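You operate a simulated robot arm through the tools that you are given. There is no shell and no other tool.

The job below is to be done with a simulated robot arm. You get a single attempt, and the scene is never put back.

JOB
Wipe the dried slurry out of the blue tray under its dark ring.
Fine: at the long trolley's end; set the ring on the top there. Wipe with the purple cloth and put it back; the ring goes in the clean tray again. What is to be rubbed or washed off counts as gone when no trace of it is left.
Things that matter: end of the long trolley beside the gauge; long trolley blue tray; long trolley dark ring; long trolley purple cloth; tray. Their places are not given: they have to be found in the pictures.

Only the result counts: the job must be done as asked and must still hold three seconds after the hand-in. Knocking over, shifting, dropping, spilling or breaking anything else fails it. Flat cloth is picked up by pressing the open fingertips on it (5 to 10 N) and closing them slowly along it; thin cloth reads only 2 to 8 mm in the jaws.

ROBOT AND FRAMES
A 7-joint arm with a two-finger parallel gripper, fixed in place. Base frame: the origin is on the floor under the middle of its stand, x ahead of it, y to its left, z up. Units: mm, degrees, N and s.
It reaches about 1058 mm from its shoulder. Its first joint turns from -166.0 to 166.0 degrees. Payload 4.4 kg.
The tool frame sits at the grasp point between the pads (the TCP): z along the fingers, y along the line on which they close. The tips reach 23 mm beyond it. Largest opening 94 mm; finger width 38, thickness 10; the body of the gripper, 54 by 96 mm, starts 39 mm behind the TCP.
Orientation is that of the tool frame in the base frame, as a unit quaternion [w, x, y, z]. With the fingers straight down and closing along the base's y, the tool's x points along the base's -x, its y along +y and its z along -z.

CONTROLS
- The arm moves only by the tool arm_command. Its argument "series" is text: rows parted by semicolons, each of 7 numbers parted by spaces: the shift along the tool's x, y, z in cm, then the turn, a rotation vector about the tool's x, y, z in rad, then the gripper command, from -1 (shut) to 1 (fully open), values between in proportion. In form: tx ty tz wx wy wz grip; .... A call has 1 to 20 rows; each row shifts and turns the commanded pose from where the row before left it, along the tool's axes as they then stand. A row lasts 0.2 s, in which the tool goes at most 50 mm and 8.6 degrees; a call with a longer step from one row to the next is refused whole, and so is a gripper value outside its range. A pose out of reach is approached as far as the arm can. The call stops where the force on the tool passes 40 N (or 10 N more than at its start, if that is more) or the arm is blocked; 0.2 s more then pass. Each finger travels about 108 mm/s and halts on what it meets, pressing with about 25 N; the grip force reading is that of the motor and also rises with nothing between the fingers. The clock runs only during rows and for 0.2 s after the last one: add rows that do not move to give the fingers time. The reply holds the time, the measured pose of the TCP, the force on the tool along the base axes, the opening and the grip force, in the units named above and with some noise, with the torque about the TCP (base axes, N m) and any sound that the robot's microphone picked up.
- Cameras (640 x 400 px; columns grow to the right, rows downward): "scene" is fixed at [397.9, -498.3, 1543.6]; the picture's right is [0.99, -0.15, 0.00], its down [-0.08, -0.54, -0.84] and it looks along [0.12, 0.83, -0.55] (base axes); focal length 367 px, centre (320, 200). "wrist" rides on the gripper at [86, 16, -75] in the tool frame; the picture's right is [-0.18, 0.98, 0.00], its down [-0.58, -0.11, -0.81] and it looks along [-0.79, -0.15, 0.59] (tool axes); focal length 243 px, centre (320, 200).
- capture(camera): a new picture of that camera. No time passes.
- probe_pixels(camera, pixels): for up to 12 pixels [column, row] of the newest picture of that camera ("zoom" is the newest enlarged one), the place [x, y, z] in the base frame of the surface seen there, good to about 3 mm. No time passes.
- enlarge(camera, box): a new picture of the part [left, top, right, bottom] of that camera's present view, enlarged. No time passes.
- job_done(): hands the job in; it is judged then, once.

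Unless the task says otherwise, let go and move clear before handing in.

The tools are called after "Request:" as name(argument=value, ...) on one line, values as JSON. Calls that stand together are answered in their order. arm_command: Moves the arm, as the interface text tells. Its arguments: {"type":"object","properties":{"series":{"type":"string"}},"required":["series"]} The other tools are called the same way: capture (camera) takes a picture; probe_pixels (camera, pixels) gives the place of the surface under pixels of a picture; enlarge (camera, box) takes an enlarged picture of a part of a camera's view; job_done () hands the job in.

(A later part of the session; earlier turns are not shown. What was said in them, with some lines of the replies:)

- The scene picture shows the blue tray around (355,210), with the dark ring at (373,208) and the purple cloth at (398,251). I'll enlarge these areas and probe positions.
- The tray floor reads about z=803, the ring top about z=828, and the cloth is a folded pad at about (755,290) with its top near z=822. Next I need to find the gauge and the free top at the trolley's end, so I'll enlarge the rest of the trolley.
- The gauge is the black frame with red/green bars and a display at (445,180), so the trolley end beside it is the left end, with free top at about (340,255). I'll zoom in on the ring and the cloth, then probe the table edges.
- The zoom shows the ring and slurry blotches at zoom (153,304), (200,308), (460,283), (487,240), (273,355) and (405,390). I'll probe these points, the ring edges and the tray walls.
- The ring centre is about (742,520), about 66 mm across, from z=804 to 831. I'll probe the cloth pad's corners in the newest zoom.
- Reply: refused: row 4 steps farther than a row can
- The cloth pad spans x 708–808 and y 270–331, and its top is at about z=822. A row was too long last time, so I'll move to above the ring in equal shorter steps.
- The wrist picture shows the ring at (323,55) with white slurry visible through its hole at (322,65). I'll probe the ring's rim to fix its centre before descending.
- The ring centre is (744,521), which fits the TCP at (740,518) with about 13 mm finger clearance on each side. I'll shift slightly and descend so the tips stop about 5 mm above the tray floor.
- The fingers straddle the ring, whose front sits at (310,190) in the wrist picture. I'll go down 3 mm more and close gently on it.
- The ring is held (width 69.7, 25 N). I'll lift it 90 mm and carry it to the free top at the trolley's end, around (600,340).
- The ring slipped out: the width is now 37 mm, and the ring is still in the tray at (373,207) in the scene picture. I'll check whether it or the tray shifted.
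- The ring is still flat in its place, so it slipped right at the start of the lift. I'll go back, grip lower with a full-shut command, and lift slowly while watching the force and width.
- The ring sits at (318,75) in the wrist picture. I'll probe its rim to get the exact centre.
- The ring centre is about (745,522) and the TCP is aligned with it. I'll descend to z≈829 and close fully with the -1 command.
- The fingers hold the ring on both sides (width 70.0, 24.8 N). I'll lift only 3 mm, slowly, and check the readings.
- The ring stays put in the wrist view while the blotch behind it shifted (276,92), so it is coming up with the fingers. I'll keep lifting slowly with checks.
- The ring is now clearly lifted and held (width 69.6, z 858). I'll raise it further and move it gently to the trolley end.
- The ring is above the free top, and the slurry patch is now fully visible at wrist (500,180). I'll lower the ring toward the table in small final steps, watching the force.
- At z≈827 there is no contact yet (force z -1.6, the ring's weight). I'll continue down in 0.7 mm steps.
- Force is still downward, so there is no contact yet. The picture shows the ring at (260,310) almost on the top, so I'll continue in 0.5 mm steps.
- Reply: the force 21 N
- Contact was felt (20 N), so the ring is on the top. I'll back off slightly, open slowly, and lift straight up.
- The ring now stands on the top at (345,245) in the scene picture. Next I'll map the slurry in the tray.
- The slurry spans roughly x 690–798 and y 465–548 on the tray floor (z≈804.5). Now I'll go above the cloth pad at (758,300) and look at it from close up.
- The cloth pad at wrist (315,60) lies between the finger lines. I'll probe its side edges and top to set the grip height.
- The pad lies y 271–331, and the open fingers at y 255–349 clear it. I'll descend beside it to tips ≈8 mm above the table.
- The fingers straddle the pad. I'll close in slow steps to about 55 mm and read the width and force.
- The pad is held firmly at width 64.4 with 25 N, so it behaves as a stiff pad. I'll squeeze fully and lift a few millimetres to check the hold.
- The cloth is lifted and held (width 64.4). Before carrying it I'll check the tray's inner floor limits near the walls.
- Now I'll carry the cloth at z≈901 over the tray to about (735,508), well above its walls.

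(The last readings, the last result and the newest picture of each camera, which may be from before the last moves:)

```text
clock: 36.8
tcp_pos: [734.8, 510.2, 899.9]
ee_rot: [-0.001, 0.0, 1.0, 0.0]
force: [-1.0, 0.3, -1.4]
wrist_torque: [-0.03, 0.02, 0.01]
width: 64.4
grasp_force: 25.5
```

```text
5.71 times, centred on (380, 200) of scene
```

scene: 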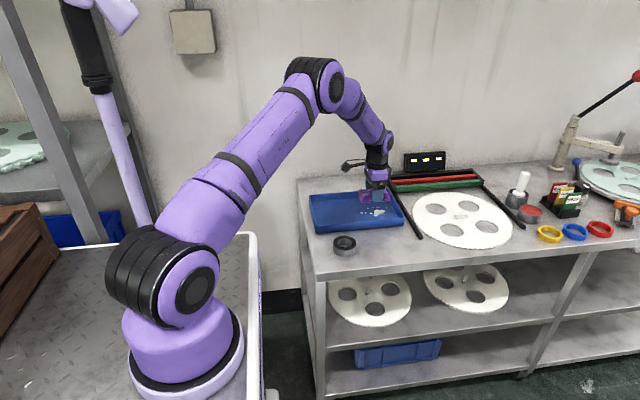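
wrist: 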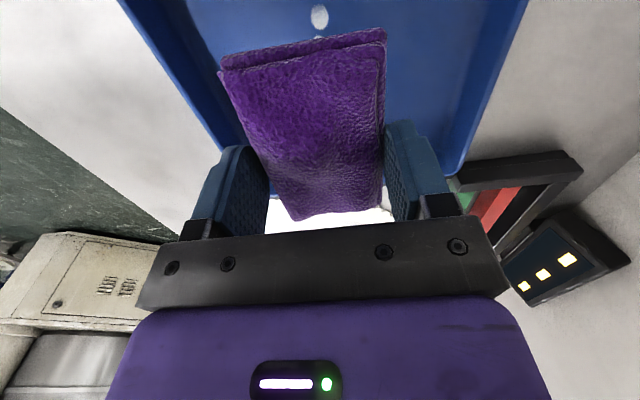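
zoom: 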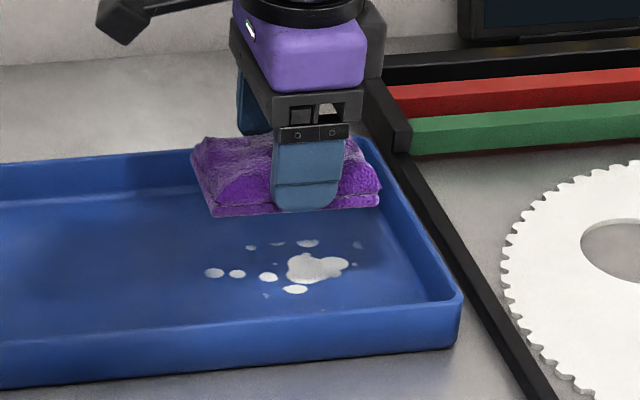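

The cloth hovers over the tray with the slurry in front at zoom (310,265). I'll probe the floor edges near the right, front and back walls in this zoom.

Request:
probe_pixels(camera="zoom", pixels=[[395, 270], [405, 275], [412, 285], [420, 292], [425, 280], [400, 240], [390, 230], [300, 310], [300, 318], [150, 200], [150, 185], [405, 250]])

```text
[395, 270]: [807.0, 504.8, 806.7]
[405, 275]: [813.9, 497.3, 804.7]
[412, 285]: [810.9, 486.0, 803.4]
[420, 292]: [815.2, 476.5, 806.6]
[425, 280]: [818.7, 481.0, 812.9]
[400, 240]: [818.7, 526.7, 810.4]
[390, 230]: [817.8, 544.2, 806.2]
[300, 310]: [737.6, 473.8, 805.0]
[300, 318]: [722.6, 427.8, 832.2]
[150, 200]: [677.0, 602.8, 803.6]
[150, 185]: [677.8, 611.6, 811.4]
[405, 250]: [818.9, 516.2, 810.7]
```

The tray floor reaches x≈815 and y≈440–603, so there is room for the strokes. I'll lower the pad close to the floor, then feel for contact in small steps.

Request:
arm_command(series="0 0 1.5 0 0 0 -1; 0 0 1.5 0 0 0 -1; 0 0 1.5 0 0 0 -1; 0 0 1 0 0 0 -1; 0 0 0.5 0 0 0 -1; 0 0 0.2 0 0 0 -1; 0 0 0.1 0 0 0 -1; 0 0 0 0 0 0 -1")

```text
clock: 38.6
tcp_pos: [734.7, 509.1, 837.7]
ee_rot: [0.001, 0.001, 1.0, -0.001]
force: [0.0, 0.5, 0.1]
wrist_torque: [0.01, 0.01, 0.0]
width: 64.2
grasp_force: 25.5
```

Request:
arm_command(series="0 0 0.07 0 0 0 -1; 0 0 0.07 0 0 0 -1; 0 0 0 0 0 0 -1")

```text
clock: 39.4
tcp_pos: [735.0, 507.6, 835.4]
ee_rot: [-0.001, 0.0, 1.0, 0.0]
force: [0.9, -0.1, 0.3]
wrist_torque: [-0.01, -0.01, -0.01]
width: 64.1
grasp_force: 25.1
```

There is barely any upward force yet (0.3 N), so contact is just starting. I'll go down in 0.5 mm steps.

Request:
arm_command(series="0 0 0.05 0 0 0 -1; 0 0 0.05 0 0 0 -1; 0 0 0 0 0 0 -1")

```text
clock: 40.2
tcp_pos: [734.2, 507.7, 836.6]
ee_rot: [0.0, 0.0, 1.0, 0.0]
force: [0.9, 0.0, 0.0]
wrist_torque: [-0.03, -0.01, -0.04]
width: 64.0
grasp_force: 24.9
```

Request:
arm_command(series="0 0 0.05 0 0 0 -1; 0 0 0.05 0 0 0 -1; 0 0 0 0 0 0 -1")

Request:
enlarge(camera="scene", box=[335, 165, 425, 235])

```text
clock: 41.0
tcp_pos: [735.3, 508.6, 834.7]
ee_rot: [0.0, 0.0, 1.0, 0.0]
force: [-0.2, -1.2, 7.5]
wrist_torque: [-0.1, 0.1, 0.0]
width: 64.3
grasp_force: 25.0
```

```text
5.71 times, centred on (380, 200) of scene
```

zoom: 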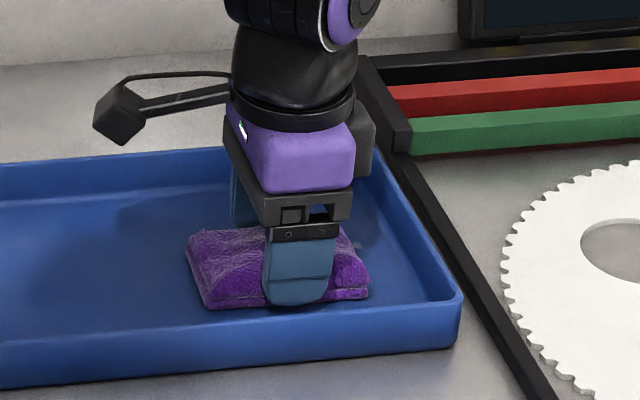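

Contact with 7.5 N pressing. I'll start a first stroke along x and back, in 1 cm steps, and check the forces.

Request:
arm_command(series="-1 0 0 0 0 0 -1; -1 0 0 0 0 0 -1; 1 0 0 0 0 0 -1; 1 0 0 0 0 0 -1; 1 0 0 0 0 0 -1; 1 0 0 0 0 0 -1; 1 0 0 0 0 0 -1; -1 0 0 0 0 0 -1; -1 0 0 0 0 0 -1; -1 0 0 0 0 0 -1")

Request:
enlarge(camera="scene", box=[335, 165, 425, 235])

```text
clock: 43.2
tcp_pos: [733.3, 508.6, 835.2]
ee_rot: [0.0, -0.001, 1.0, 0.0]
force: [-7.9, 1.8, 18.0]
wrist_torque: [0.01, 0.35, -0.02]
width: 64.2
grasp_force: 25.0
```

```text
5.71 times, centred on (380, 200) of scene
```

zoom: 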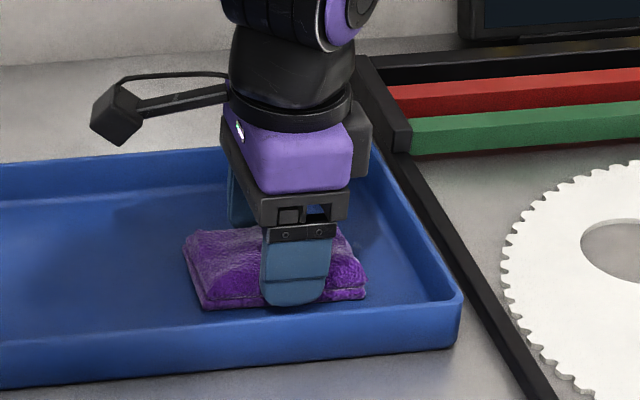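

The blotch near zoom (357,245) is already gone and the tray corner has not moved. Pressure is 18 N, so I'll ease 0.3 mm and wipe strips nearer the front wall.

Request:
arm_command(series="0 0 -0.03 0 0 0 -1; 0 -1 0 0 0 0 -1; 0 -1 0 0 0 0 -1; -1 0 0 0 0 0 -1; -1 0 0 0 0 0 -1; 1 0 0 0 0 0 -1; 1 0 0 0 0 0 -1; 1 0 0 0 0 0 -1; 1 0 0 0 0 0 -1; 1 0 0 0 0 0 -1; -1 0 0 0 0 0 -1; -1 0 0 0 0 0 -1; -1 0 0 0 0 0 -1; -1 0 0 0 0 0 -1; -1 0 0 0 0 0 -1; 1 1 0 0 0 0 -1; 1 1 0 0 0 0 -1; 0 0 0 0 0 0 -1")

Request:
enlarge(camera="scene", box=[335, 165, 425, 235])

```text
clock: 47.0
tcp_pos: [733.3, 508.2, 835.7]
ee_rot: [0.0, 0.0, 1.0, 0.0]
force: [1.2, -1.6, 5.6]
wrist_torque: [-0.03, -0.11, 0.01]
width: 64.3
grasp_force: 25.0
```

```text
5.71 times, centred on (380, 200) of scene
```

zoom: 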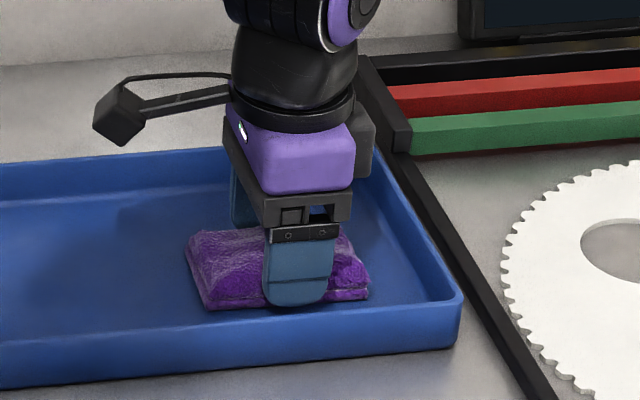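

Pressure is 5.6 N now. I'll wipe the rear strip (y≈528–535) and middle again, then lift to see what is left.

Request:
arm_command(series="0 1 0.01 0 0 0 -1; 0 1 0 0 0 0 -1; 0 0.5 0 0 0 0 -1; -1 0 0 0 0 0 -1; -1 0 0 0 0 0 -1; 1 0 0 0 0 0 -1; 1 0 0 0 0 0 -1; 1 0 0 0 0 0 -1; 1 0 0 0 0 0 -1; 1 0 0 0 0 0 -1; -1 0 0 0 0 0 -1; -1 0 0 0 0 0 -1; -1 0 0 0 0 0 -1; -1 -1 0 0 0 0 -1; -1 -1 0 0 0 0 -1; 1 -0.5 0 0 0 0 -1; 1 0 0 0 0 0 -1; 0 0 0 0 0 0 -1")

Request:
arm_command(series="0 0 -0.5 0 0 0 -1; 0 0 -1 0 0 0 -1; 0 0 -1.5 0 0 0 -1; 0 0 -1.5 0 0 0 -1; 0 0 -1.5 0 0 0 -1; 0 1 -1 0 0 0 -1; 1 2 0 0 0 0 -1; 1 2 0 0 0 0 -1; 1 2 0 0 0 0 -1; 1 2 0 0 0 0 -1; 0 0 0 0 0 0 -1")

Request:
capture(camera="scene")

Request:
enlarge(camera="scene", box=[340, 190, 412, 230])

```text
clock: 50.8
tcp_pos: [736.3, 507.7, 835.4]
ee_rot: [0.0, 0.001, 1.0, 0.0]
force: [4.7, -2.5, 12.5]
wrist_torque: [0.01, -0.23, -0.04]
width: 64.3
grasp_force: 25.1
```

```text
clock: 53.2
tcp_pos: [694.2, 600.0, 904.3]
ee_rot: [0.0, 0.0, 1.0, -0.001]
force: [-0.3, 0.3, -0.5]
wrist_torque: [-0.02, 0.02, -0.01]
width: 64.5
grasp_force: 25.1
```

```text
taken
```

scene: 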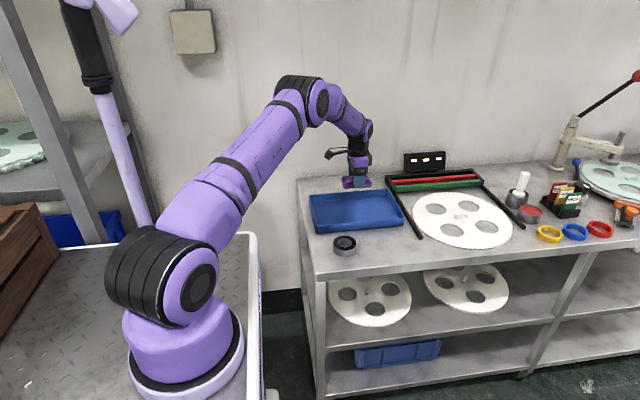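

```text
8.89 times, centred on (376, 210) of scene
```

zoom: 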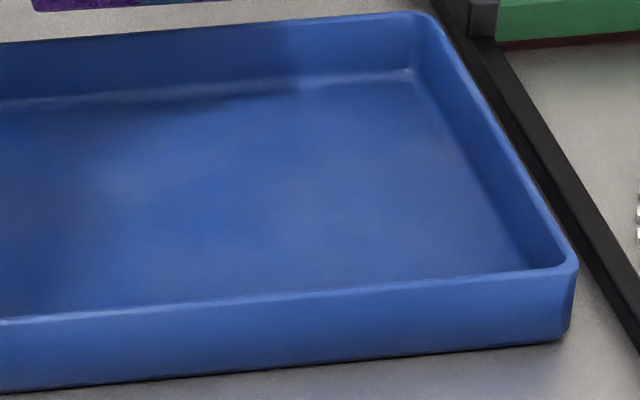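

The scene zoom shows the tray floor clean, and the tray has not shifted. I'll zoom closer for traces, then move the cloth aside to look from the wrist camera behind the front wall.

Request:
enlarge(camera="scene", box=[360, 198, 400, 223])

Request:
arm_command(series="0.5 -2 0 0 0 0 -1; 0.8 -2.5 0 0 0 0 -1; 0.8 -2.5 -0.5 0 0 0 -1; 0.8 -2.5 -0.5 0 0 0 -1; 0.8 -2.5 -0.5 0 0 0 -1; 0.8 -2.5 -0.5 0 0 0 -1; 0.8 -2.5 0 0 0 0 -1; 0.8 -2.5 0 0 0 0 -1; 0.8 -2.5 0 0 0 0 -1; 0.8 -2 0 0 0 0 -1; 0.5 -1.5 0 0 0 0 -1; 0 0 0 0 0 0 -1")

Request:
capture(camera="wrist")

```text
16.00 times, centred on (380, 210) of scene
```

zoom: 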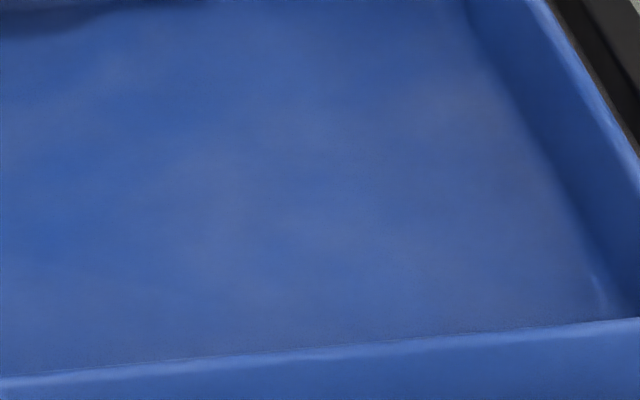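

```text
clock: 55.8
tcp_pos: [612.1, 341.6, 923.9]
ee_rot: [0.0, 0.0, 1.0, 0.0]
force: [-0.7, -0.3, -0.8]
wrist_torque: [-0.02, 0.01, -0.01]
width: 64.4
grasp_force: 25.3
```

```text
taken
```

wrist: 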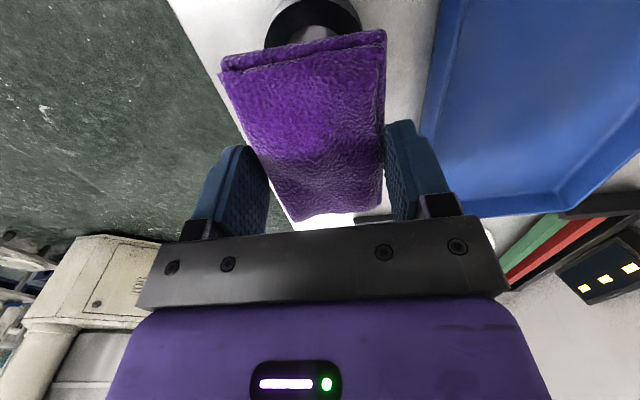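

Request:
enlarge(camera="wrist", box=[420, 90, 600, 220])

Request:
enlarge(camera="wrist", box=[430, 0, 630, 125])

Request:
enlarge(camera="scene", box=[300, 180, 412, 250])

```text
3.08 times, centred on (510, 155) of wrist
```

zoom: 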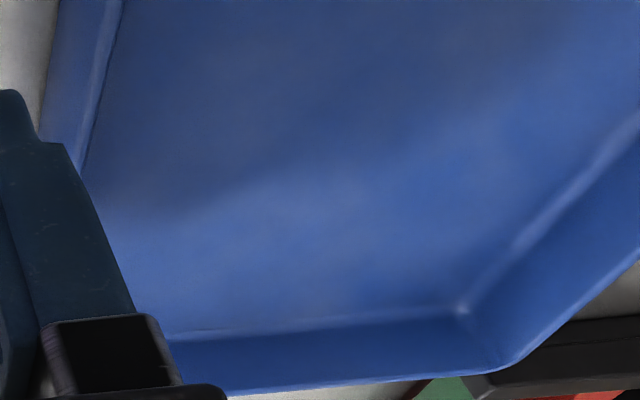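

```text
3.20 times, centred on (530, 62) of wrist
```

zoom: 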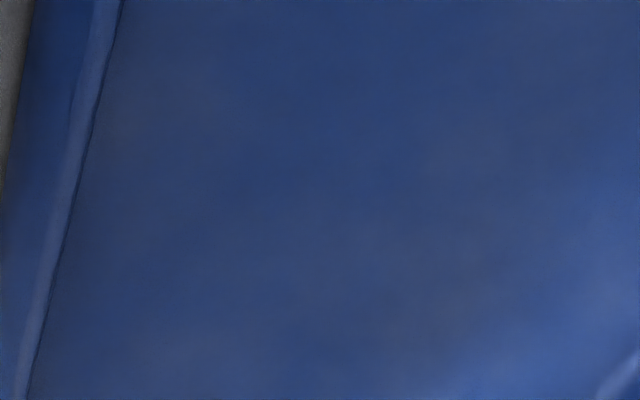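

```text
5.71 times, centred on (356, 215) of scene
```

zoom: 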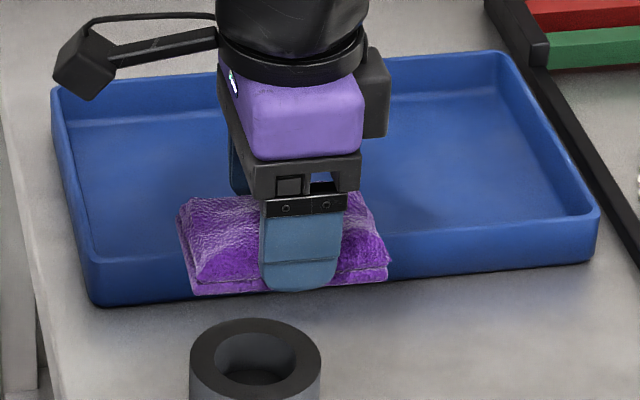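

Both views show only clean blue floor. I'll enlarge the slurry spot itself once more from the wrist to look for faint traces.

Request:
enlarge(camera="wrist", box=[450, 120, 550, 200])

Request:
probe_pixels(camera="wrist", pixels=[[470, 180], [500, 180], [500, 150], [520, 130], [460, 160], [480, 195]])

```text
5.00 times, centred on (500, 160) of wrist
```

zoom: 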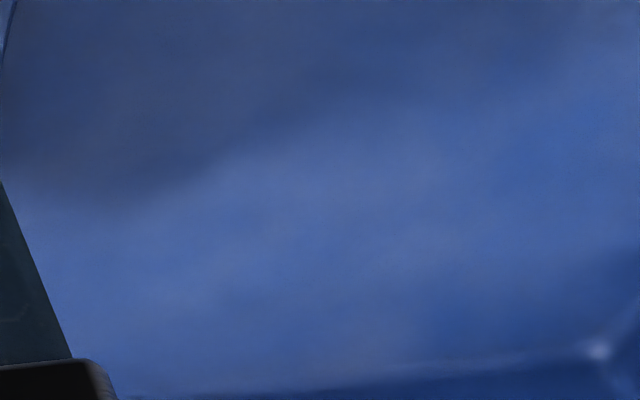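

```text
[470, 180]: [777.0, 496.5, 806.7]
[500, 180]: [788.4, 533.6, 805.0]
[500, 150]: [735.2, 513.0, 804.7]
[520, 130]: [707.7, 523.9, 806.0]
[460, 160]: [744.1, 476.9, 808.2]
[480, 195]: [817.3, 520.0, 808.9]
```

The floor looks clean from both cameras. To be sure that no faint trace remains, I'll make a second round of strokes over the whole patch before returning the cloth.

Request:
arm_command(series="-1.11 1.5 0 0 0 0 -1; -1.11 1.5 0 0 0 0 -1; -1.11 1.5 0 0 0 0 -1; -1.11 1.5 0 0 0 0 -1; -1.11 1.5 0 0 0 0 -1; -1.11 1.5 0 0 0 0 -1; -1.11 1.5 0 0 0 0 -1; -1.11 1.5 0 0 0 0 -1; -1.11 1.5 0 0 0 0 -1; -1.11 1.5 0 0 0 0 -1; -1.1 1.5 0 0 0 0 -1; 0 0 2 0 0 0 -1; 0 0 2 0 0 0 -1; 0 0 2 0 0 0 -1; 0 0 1.5 0 0 0 -1; 0 0 1 0 0 0 -1; 0 0 0.3 0 0 0 -1; 0 0 0.1 0 0 0 -1; 0 0 0.05 0 0 0 -1; 0 0 0 0 0 0 -1")

```text
clock: 60.0
tcp_pos: [734.0, 509.5, 835.4]
ee_rot: [0.0, 0.0, 1.0, 0.0]
force: [0.2, 0.0, -0.2]
wrist_torque: [-0.01, -0.03, 0.0]
width: 64.4
grasp_force: 25.6
```

The pad is just above the floor. I'll lower 0.6 mm and check the pressure.

Request:
arm_command(series="0 0 0.06 0 0 0 -1; 0 0 0 0 0 0 -1")

```text
clock: 60.6
tcp_pos: [733.8, 508.7, 834.8]
ee_rot: [0.0, 0.0, 1.0, 0.0]
force: [-1.0, -1.1, 4.5]
wrist_torque: [-0.03, -0.01, 0.01]
width: 64.2
grasp_force: 25.4
```

4.5 N now. I'll add a touch more pressure and sweep the front strip and the middle.

Request:
arm_command(series="0 -1 0.01 0 0 0 -1; 0 -1 0 0 0 0 -1; -1 0 0 0 0 0 -1; -1.2 0 0 0 0 0 -1; 1.2 0 0 0 0 0 -1; 1 0 0 0 0 0 -1; 1 0 0 0 0 0 -1; 1 0 0 0 0 0 -1; 1 0 0 0 0 0 -1; 1 0 0 0 0 0 -1; 0 1 0 0 0 0 -1; 0 1 0 0 0 0 -1; -1 0 0 0 0 0 -1; -1 0 0 0 0 0 -1; -1 0 0 0 0 0 -1; -1 0 0 0 0 0 -1; -1 0 0 0 0 0 -1; -1 0 0 0 0 0 -1; 0 0 0 0 0 0 -1")

```text
clock: 64.6
tcp_pos: [754.2, 508.7, 833.8]
ee_rot: [0.0, 0.0, 1.0, 0.001]
force: [-1.6, 0.2, 6.3]
wrist_torque: [0.01, 0.15, 0.01]
width: 64.3
grasp_force: 24.9
```

Pressure stays at about 6 N. Now I'll sweep the rear strip and the middle again.

Request:
arm_command(series="0 1 0 0 0 0 -1; 0 1 0 0 0 0 -1; 0 1 0 0 0 0 -1; 1 0 0 0 0 0 -1; 1 0 0 0 0 0 -1; 1 0 0 0 0 0 -1; 1 0 0 0 0 0 -1; 1 0 0 0 0 0 -1; 1 0 0 0 0 0 -1; 0 -1 0 0 0 0 -1; 0 -1 0 0 0 0 -1; -1 0 0 0 0 0 -1; -1 0 0 0 0 0 -1; -1 0 0 0 0 0 -1; -1 0 0 0 0 0 -1; -1 -1 0 0 0 0 -1; -1 -1 0 0 0 0 -1; 1 -1 0 0 0 0 -1; 1 0 0 0 0 0 -1; 0 1 0 0 0 0 -1")

```text
clock: 68.8
tcp_pos: [736.2, 497.9, 834.5]
ee_rot: [0.0, 0.0, 1.0, 0.0]
force: [1.2, -5.1, 12.2]
wrist_torque: [-0.12, -0.05, 0.04]
width: 64.3
grasp_force: 25.6
```

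The second round is done. I'll lift out and carry the cloth back above its original place at (758,300).

Request:
arm_command(series="0 0 -0.5 0 0 0 -1; 0 0 -1.5 0 0 0 -1; 0 0 -2 0 0 0 -1; 0 0 -2 0 0 0 -1; 0 0 -1 0 0 0 -1; -0.2 -1.5 0 0 0 0 -1; -0.2 -2 0 0 0 0 -1; -0.2 -2 0 0 0 0 -1; -0.2 -2 0 0 0 0 -1; -0.2 -2 0 0 0 0 -1; -0.2 -2 0 0 0 0 -1; -0.2 -2 0 0 0 0 -1; -0.2 -2 0 0 0 0 -1; -0.2 -1.5 0 0 0 0 -1; -0.2 -1.5 0 0 0 0 -1; -0.3 -1.25 0 0 0 0 -1; 0 0 0 0 0 0 -1")

Request:
capture(camera="scene")

Request:
enlarge(camera="scene", box=[295, 170, 455, 270])

Request:
capture(camera="wrist")

```text
clock: 72.4
tcp_pos: [758.8, 301.8, 904.6]
ee_rot: [0.001, 0.0, 1.0, 0.0]
force: [0.2, -0.2, -0.3]
wrist_torque: [0.02, 0.01, 0.01]
width: 64.3
grasp_force: 25.2
```

```text
taken
```

scene: 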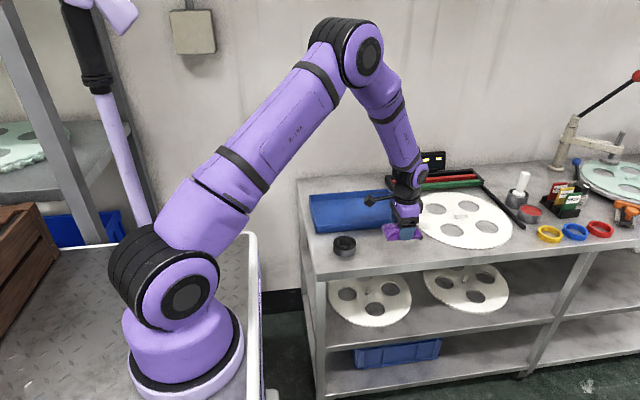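

```text
4.00 times, centred on (375, 220) of scene
```

zoom: 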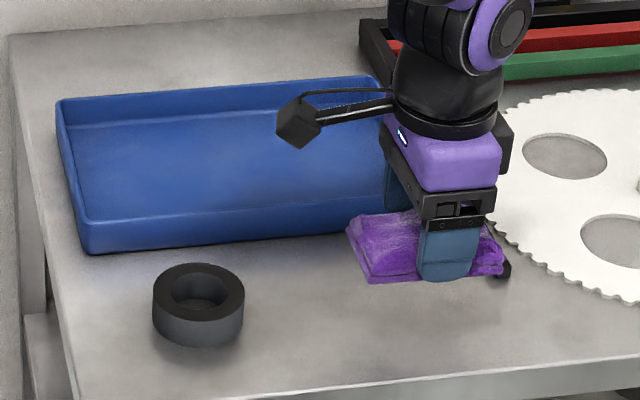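

```text
taken
```

wrist: 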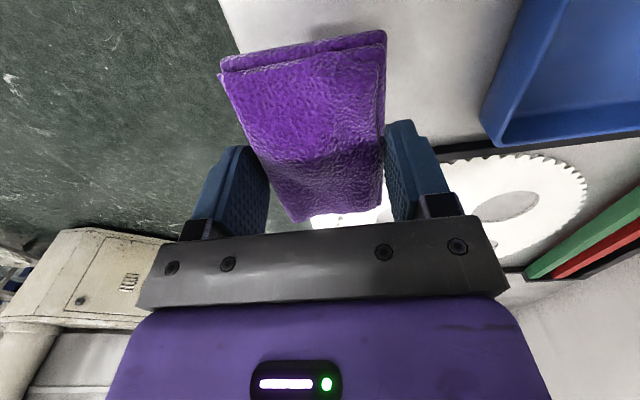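

The tray is clean and its corners are where they were. I'll lower the cloth onto its original spot, feeling for contact at the end.

Request:
arm_command(series="0 0 1.5 0 0 0 -1; 0 0 1.5 0 0 0 -1; 0 0 1.5 0 0 0 -1; 0 0 1.5 0 0 0 -1; 0 0 0.8 0 0 0 -1; 0 0 0.3 0 0 0 -1; 0 0 0.1 0 0 0 -1; 0 0 0.05 0 0 0 -1; 0 0 0 0 0 0 -1")

```text
clock: 74.4
tcp_pos: [757.4, 301.2, 831.3]
ee_rot: [0.0, 0.0, 1.0, 0.0]
force: [0.1, 0.2, 0.3]
wrist_torque: [0.0, -0.02, 0.0]
width: 64.5
grasp_force: 25.3
```

Request:
arm_command(series="0 0 0.05 0 0 0 -1; 0 0 0.05 0 0 0 -1; 0 0 0 0 0 0 -1")

```text
clock: 75.2
tcp_pos: [758.0, 300.8, 832.0]
ee_rot: [0.0, 0.0, 1.0, 0.0]
force: [-0.1, 0.1, -0.4]
wrist_torque: [-0.07, 0.02, 0.03]
width: 64.5
grasp_force: 24.9
```

There is no contact yet, so I'll keep lowering in 0.4–0.5 mm steps.

Request:
arm_command(series="0 0 0.05 0 0 0 -1; 0 0 0.04 0 0 0 -1; 0 0 0 0 0 0 -1")

```text
clock: 76.0
tcp_pos: [757.5, 300.9, 830.1]
ee_rot: [0.0, -0.001, 1.0, 0.0]
force: [0.0, -0.3, 0.8]
wrist_torque: [-0.01, -0.06, -0.02]
width: 64.1
grasp_force: 24.7
```

Request:
arm_command(series="0 0 0.03 0 0 0 -1; 0 0 0.03 0 0 0 -1; 0 0 0 0 0 0 -1")

```text
clock: 76.8
tcp_pos: [756.8, 301.1, 829.5]
ee_rot: [0.0, -0.001, 1.0, 0.001]
force: [-2.4, 0.3, 8.1]
wrist_torque: [-0.04, 0.04, 0.02]
width: 64.3
grasp_force: 25.0
```

The cloth now rests on the table (8 N). I'll ease up slightly, open slowly, and rise clear.

Request:
arm_command(series="0 0 -0.04 0 0 0 -1; 0 0 0 0 0 0 0.38; 0 0 0 0 0 0 0.45; 0 0 0 0 0 0 0.6; 0 0 0 0 0 0 0.8; 0 0 0 0 0 0 1; 0 0 0 0 0 0 1; 0 0 -0.5 0 0 0 1; 0 0 -1.5 0 0 0 1; 0 0 -3 0 0 0 1; 0 0 -4 0 0 0 1; 0 0 0 0 0 0 1")

Request:
capture(camera="scene")

Request:
enlarge(camera="scene", box=[374, 234, 422, 264])

Request:
capture(camera="wrist")

```text
clock: 79.4
tcp_pos: [756.3, 303.0, 920.5]
ee_rot: [0.0, -0.001, 1.0, 0.0]
force: [-0.1, 0.7, 0.8]
wrist_torque: [0.01, 0.01, -0.03]
width: 94.2
grasp_force: 0.0
```

```text
taken
```

scene: 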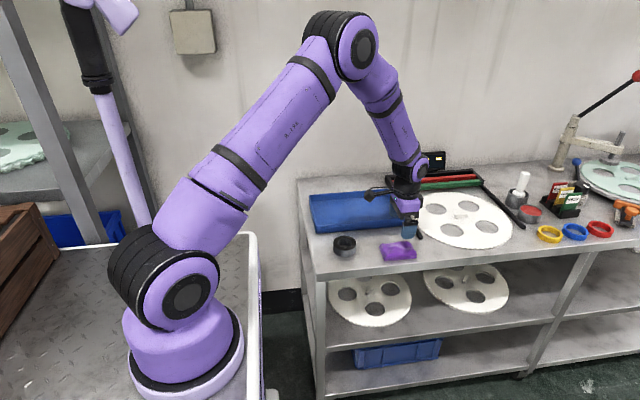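

```text
13.33 times, centred on (398, 249) of scene
```

zoom: 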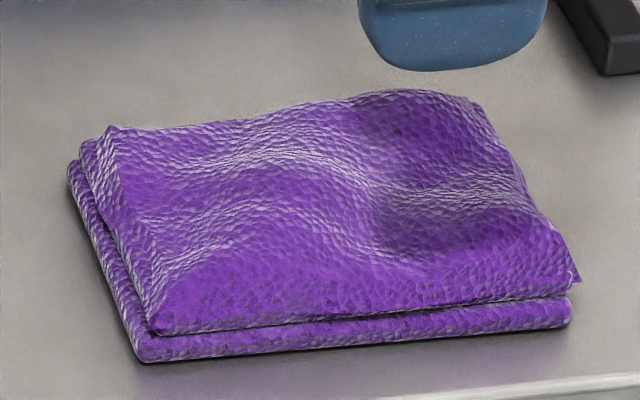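

```text
taken
```

wrist: 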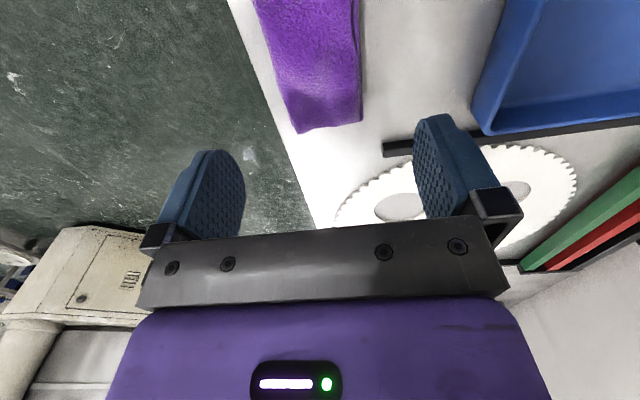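

The cloth is back in its place, matching the first zoom. Now I'll look into the tray with the empty gripper to verify it is clean.

Request:
arm_command(series="1.3 3.33 -0.5 0 0 0 1; 1.3 3.33 -0.5 0 0 0 1; 1.3 3.33 -0.5 0 0 0 1; 1.3 3.33 -0.5 0 0 0 1; 1.3 3.33 -0.5 0 0 0 1; 1.3 3.33 -0.5 0 0 0 1; 0 0 0 0 0 0 1")

Request:
capture(camera="wrist")

Request:
enlarge(camera="wrist", box=[200, 60, 440, 210])

Request:
enlarge(camera="wrist", box=[180, 0, 440, 120])

```text
clock: 81.0
tcp_pos: [678.4, 500.6, 949.3]
ee_rot: [0.001, 0.0, 1.0, 0.0]
force: [0.0, -0.3, 0.3]
wrist_torque: [-0.01, 0.04, -0.02]
width: 93.8
grasp_force: 0.0
```

```text
taken
```

wrist: 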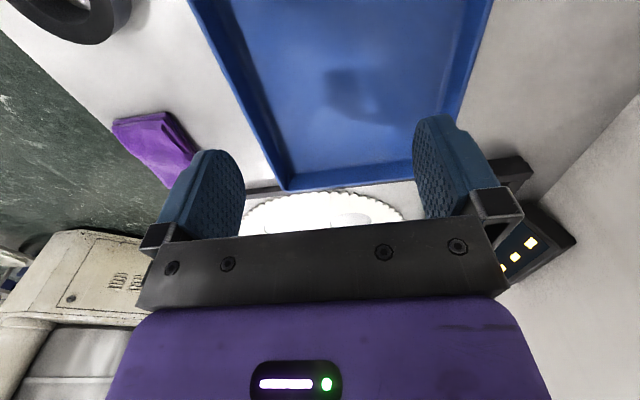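

```text
2.67 times, centred on (320, 135) of wrist
```

zoom: 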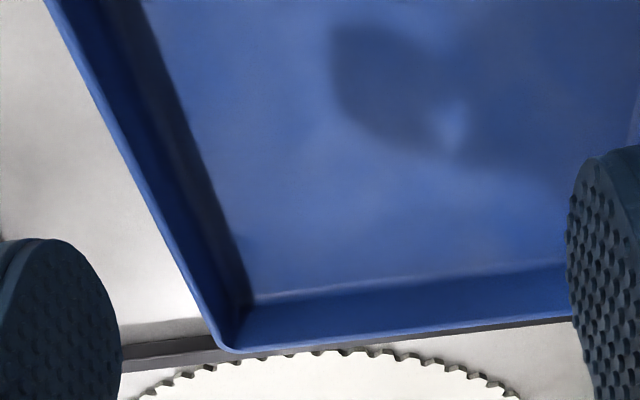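

```text
2.46 times, centred on (310, 60) of wrist
```

zoom: 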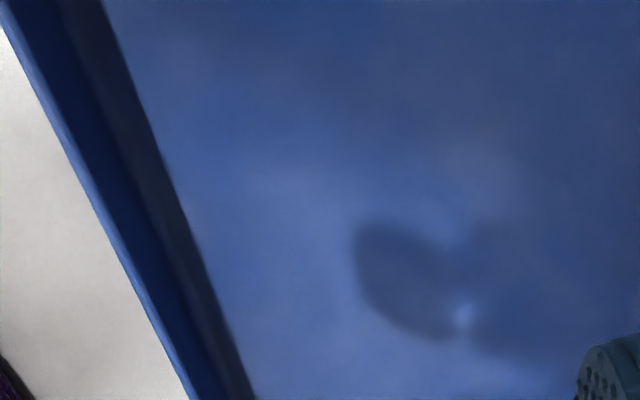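

The floor shows only the gripper's blurry shadow, with a small brighter gap at (370,108). I'll probe it and compare with a slightly moved gripper to be sure it is just light.

Request:
probe_pixels(camera="wrist", pixels=[[370, 108], [345, 95], [400, 110]])

Request:
arm_command(series="3 0 0 0 0 0 1; 0 -3 0 0 0 0 1; 0 0 0 0 0 0 1")

Request:
capture(camera="wrist")

Request:
enlarge(camera="wrist", box=[220, 60, 460, 210])

```text
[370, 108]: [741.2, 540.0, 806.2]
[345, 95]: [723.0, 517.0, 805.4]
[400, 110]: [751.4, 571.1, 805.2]
```

```text
clock: 81.8
tcp_pos: [649.1, 470.1, 949.2]
ee_rot: [0.0, 0.0, 1.0, 0.0]
force: [-0.1, 0.8, -0.1]
wrist_torque: [0.0, 0.0, -0.01]
width: 94.2
grasp_force: 0.1
```

```text
taken
```

wrist: 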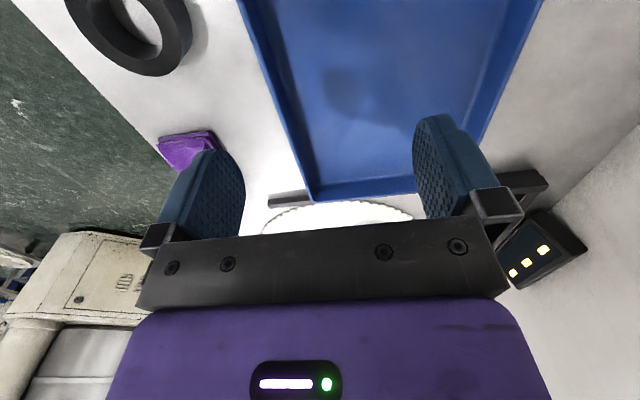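

```text
2.67 times, centred on (340, 135) of wrist
```

zoom: 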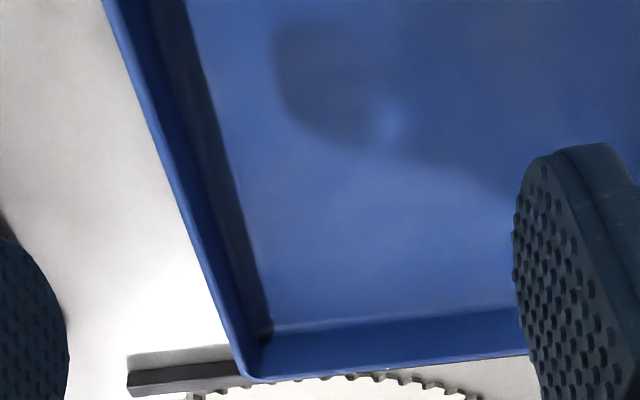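

The bright gap moved along with the shadow, so it is only light and the tray is clean. I'll go back above the ring and check its centre.

Request:
arm_command(series="1.23 -3.22 0 0 0 0 1; 1.23 -3.22 0 0 0 0 1; 1.23 -3.22 0 0 0 0 1; 1.23 -3.22 0 0 0 0 1; 0 0 2 0 0 0 1; 0 0 0 0 0 0 1")

Request:
capture(camera="wrist")

Request:
enlarge(camera="wrist", box=[220, 0, 420, 160])

```text
clock: 83.2
tcp_pos: [599.6, 342.2, 929.9]
ee_rot: [0.0, 0.0, 1.0, 0.0]
force: [0.7, 0.2, 0.1]
wrist_torque: [-0.02, -0.03, 0.01]
width: 93.8
grasp_force: 0.0
```

```text
taken
```

wrist: 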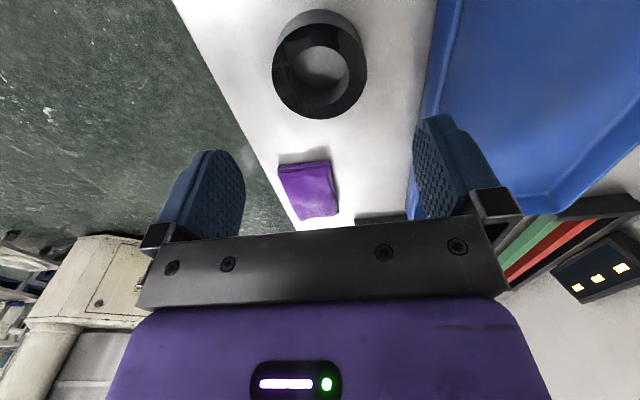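

```text
2.50 times, centred on (320, 80) of wrist
```

zoom: 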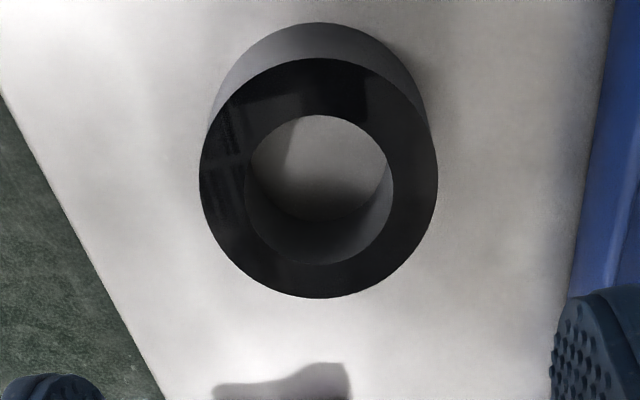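

The ring is where I left it, centred under the gripper. I'll descend around it, stop just above the table, and close slowly.

Request:
arm_command(series="0 0 3 0 0 0 1; 0 0 3 0 0 0 1; 0 0 2.5 0 0 0 1; 0 0 1.2 0 0 0 1; 0 0 0.6 0 0 0 1; 0 0 0.2 0 0 0 1; 0 0 0 0 0 0 1")

```text
clock: 84.8
tcp_pos: [601.1, 343.3, 825.0]
ee_rot: [0.0, 0.0, 1.0, 0.0]
force: [0.5, 0.3, 0.8]
wrist_torque: [0.02, 0.01, -0.01]
width: 94.0
grasp_force: 0.0
```

The TCP is at z≈825 with no contact. I'll close on the ring step by step, then lift 3 mm.

Request:
arm_command(series="0 0 0 0 0 0 0.7; 0 0 0 0 0 0 0.55; 0 0 0 0 0 0 0.45; 0 0 0 0 0 0 0; 0 0 0 0 0 0 -1; 0 0 0 0 0 0 -1; 0 0 0 0 0 0 -1; 0 0 -0.1 0 0 0 -1; 0 0 -0.1 0 0 0 -1; 0 0 -0.1 0 0 0 -1; 0 0 0 0 0 0 -1")

Request:
capture(camera="wrist")

```text
clock: 87.2
tcp_pos: [601.5, 342.1, 828.5]
ee_rot: [0.001, 0.0, 1.0, 0.0]
force: [-0.8, -0.1, -1.8]
wrist_torque: [-0.03, 0.03, 0.0]
width: 69.8
grasp_force: 24.9
```

```text
taken
```

wrist: 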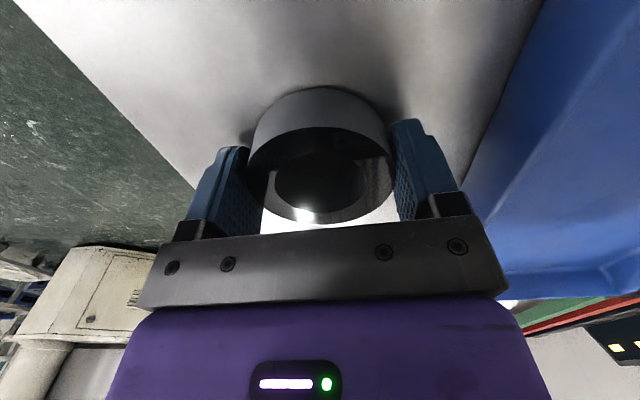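

The ring is held (width 69.8, weight about 1.8 N). I'll lift slowly to about z=905.

Request:
arm_command(series="0 0 -0.3 0 0 0 -1; 0 0 -0.5 0 0 0 -1; 0 0 -0.7 0 0 0 -1; 0 0 -0.8 0 0 0 -1; 0 0 -1 0 0 0 -1; 0 0 -1 0 0 0 -1; 0 0 -1 0 0 0 -1; 0 0 -1 0 0 0 -1; 0 0 -1 0 0 0 -1; 0 0 -0.5 0 0 0 -1; 0 0 0 0 0 0 -1")

Request:
capture(camera="wrist")

```text
clock: 89.6
tcp_pos: [601.0, 341.3, 904.9]
ee_rot: [0.0, 0.0, 1.0, 0.0]
force: [0.1, 0.4, -1.4]
wrist_torque: [-0.02, -0.02, 0.01]
width: 69.8
grasp_force: 24.6
```

```text
taken
```

wrist: 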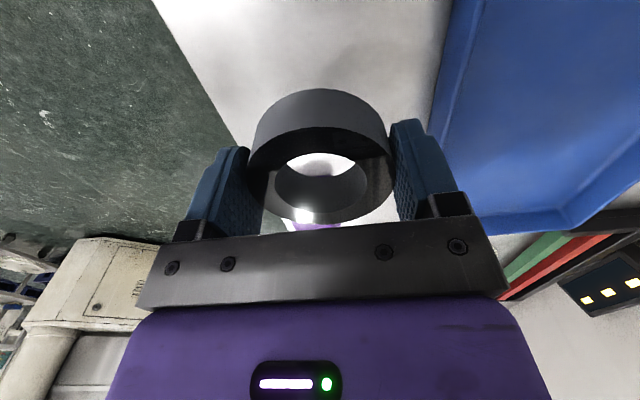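

The ring is held well. I'll carry it back over the tray to its original spot around (744,522).

Request:
arm_command(series="-0.6 0.8 0 0 0 0 -1; -1.2 1.5 0 0 0 0 -1; -1.2 1.5 0 0 0 0 -1; -1.2 1.5 0 0 0 0 -1; -1.2 1.5 0 0 0 0 -1; -1.2 1.5 0 0 0 0 -1; -1.2 1.5 0 0 0 0 -1; -1.2 1.5 0 0 0 0 -1; -1.2 1.5 0 0 0 0 -1; -1.2 1.5 0 0 0 0 -1; -1.2 1.5 0 0 0 0 -1; -1.2 1.5 0 0 0 0 -1; -0.6 0.8 0 0 0 0 -1; 0 0 0 0 0 0 -1")

Request:
arm_command(series="0 0 1 0 0 0 -1; 0 0 1.5 0 0 0 -1; 0 0 1.5 0 0 0 -1; 0 0 1.5 0 0 0 -1; 0 0 1 0 0 0 -1; 0 0 0.6 0 0 0 -1; 0 0 0.2 0 0 0 -1; 0 0 0 0 0 0 -1")

Request:
capture(camera="wrist")

Request:
enlarge(camera="scene", box=[335, 165, 425, 235])

```text
clock: 92.6
tcp_pos: [746.0, 523.0, 905.3]
ee_rot: [0.0, -0.001, 1.0, 0.0]
force: [-0.6, -0.3, -2.1]
wrist_torque: [-0.01, 0.03, -0.02]
width: 69.5
grasp_force: 24.2
```

```text
clock: 94.4
tcp_pos: [744.8, 521.3, 832.9]
ee_rot: [0.0, 0.0, 1.0, 0.0]
force: [-0.4, 0.5, -2.4]
wrist_torque: [0.0, -0.01, 0.0]
width: 69.9
grasp_force: 24.9
```

```text
taken
```

wrist: 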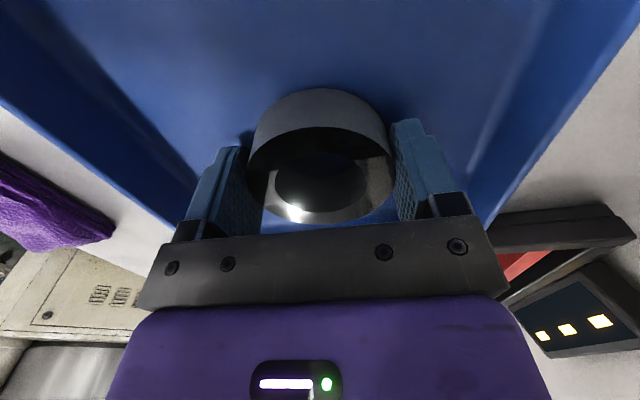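

```text
5.71 times, centred on (380, 200) of scene
```

zoom: 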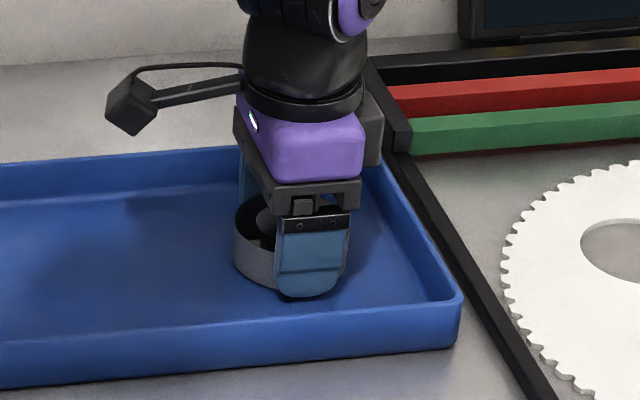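

The ring is just above the clean tray floor at its original spot. I'll lower in small steps until contact.

Request:
arm_command(series="0 0 0.1 0 0 0 -1; 0 0 0.1 0 0 0 -1; 0 0 0.05 0 0 0 -1; 0 0 0 0 0 0 -1")

```text
clock: 95.4
tcp_pos: [743.9, 522.4, 829.9]
ee_rot: [0.0, 0.0, 1.0, 0.001]
force: [0.2, 0.3, -0.8]
wrist_torque: [-0.01, 0.03, 0.04]
width: 69.3
grasp_force: 25.3
```

Request:
arm_command(series="0 0 0.05 0 0 0 -1; 0 0 0.05 0 0 0 -1; 0 0 0 0 0 0 -1")

```text
clock: 96.2
tcp_pos: [745.3, 522.5, 828.3]
ee_rot: [0.0, 0.0, 1.0, 0.002]
force: [0.6, -0.7, 9.5]
wrist_torque: [-0.3, 0.12, 0.05]
width: 69.6
grasp_force: 25.5
```

The ring touches the tray floor (9.5 N). I'll ease up a little, open slowly, and rise clear.

Request:
arm_command(series="0 0 -0.04 0 0 0 -1; 0 0 0 0 0 0 0.5; 0 0 0 0 0 0 0.55; 0 0 0 0 0 0 0.7; 0 0 0 0 0 0 1; 0 0 0 0 0 0 1; 0 0 -0.5 0 0 0 1; 0 0 -1.5 0 0 0 1; 0 0 -3 0 0 0 1; 0 0 -4 0 0 0 1; 0 0 -4 0 0 0 1; 0 0 -4 0 0 0 1; 3 0 -2 0 0 0 1; 3 0 -2 0 0 0 1; 4 0 -2 0 0 0 1; 4 0 -2 0 0 0 1; 4 -1 -1 0 0 0 1; 4 -1 0 0 0 0 1; 4 -1 0 0 0 0 1; 0 0 0 0 0 0 1")

Request:
capture(camera="scene")

Request:
enlarge(camera="scene", box=[295, 170, 455, 270])

Request:
capture(camera="wrist")

```text
clock: 100.4
tcp_pos: [486.4, 491.8, 1088.6]
ee_rot: [0.0, 0.0, 1.0, 0.0]
force: [0.1, -0.3, -0.3]
wrist_torque: [-0.01, 0.03, 0.02]
width: 93.7
grasp_force: 0.0
```

```text
taken
```

scene: 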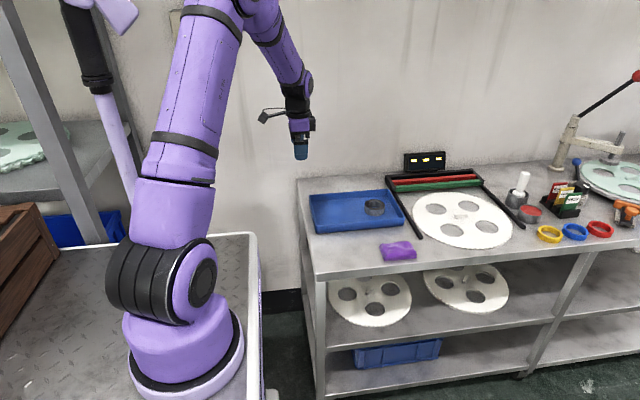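

```text
4.00 times, centred on (375, 220) of scene
```

zoom: 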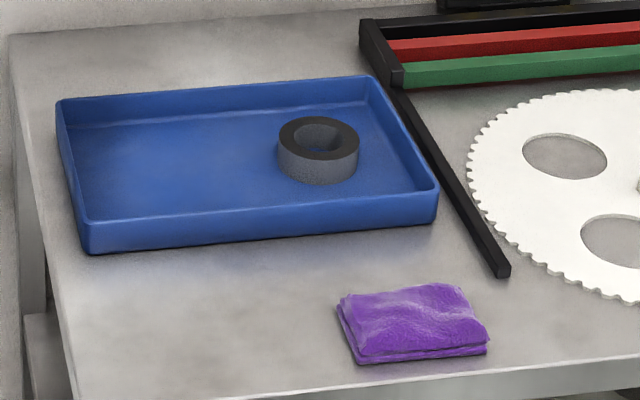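

```text
taken
```

wrist: 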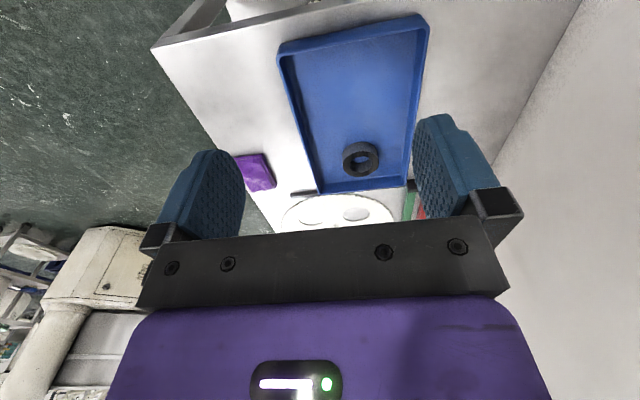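

The ring is back in the clean tray at scene zoom (318,150), the cloth is in its place, and the arm is clear. I'll take one last close look for traces.

Request:
enlarge(camera="wrist", box=[270, 90, 430, 200])

Request:
enlarge(camera="scene", box=[350, 190, 398, 220])

```text
3.64 times, centred on (350, 145) of wrist
```

zoom: 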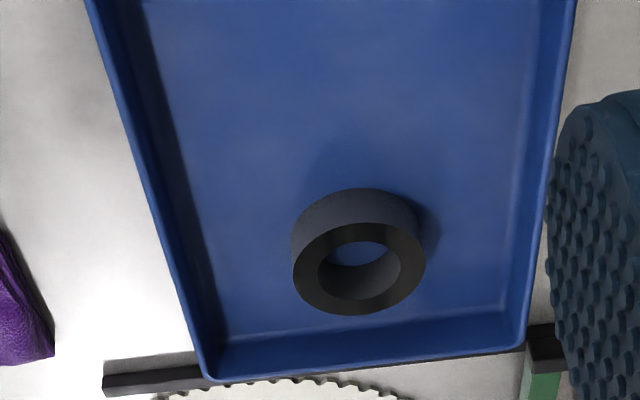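

```text
13.33 times, centred on (374, 205) of scene
```

zoom: 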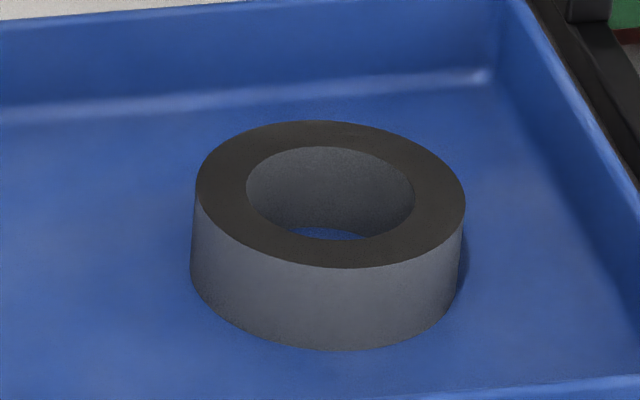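

Both close-ups show the ring flat in a spotless tray, with clean blue floor through its hole at (330,233). The cloth is back, the gripper is open and the arm is clear, so I'm handing in.

Request:
job_done()

```text
The job is handed in.
```

The job is handed in. In the last pictures I could see no trace of slurry in the blue tray, from either camera.

- **Ring:** it stood on the trolley top at the end beside the gauge during the wiping. It is now back in the clean tray, flat and in its original spot. My first attempt to lift it slipped early on. The ring stayed in the tray, and the second attempt held.
- **Tray:** I wiped the whole patch twice with the purple cloth. The tray itself did not shift.
- **Cloth:** it is back in its original place, matching the first picture closely.
- **Arm:** the gripper is open and clear of the trolley. I saw nothing else moved or knocked over.

I took the gauge to be the black frame with the red and green bars, which makes its end of the trolley the left one in the scene picture. I could not see the underside of the ring, so I did not check it for slurry.
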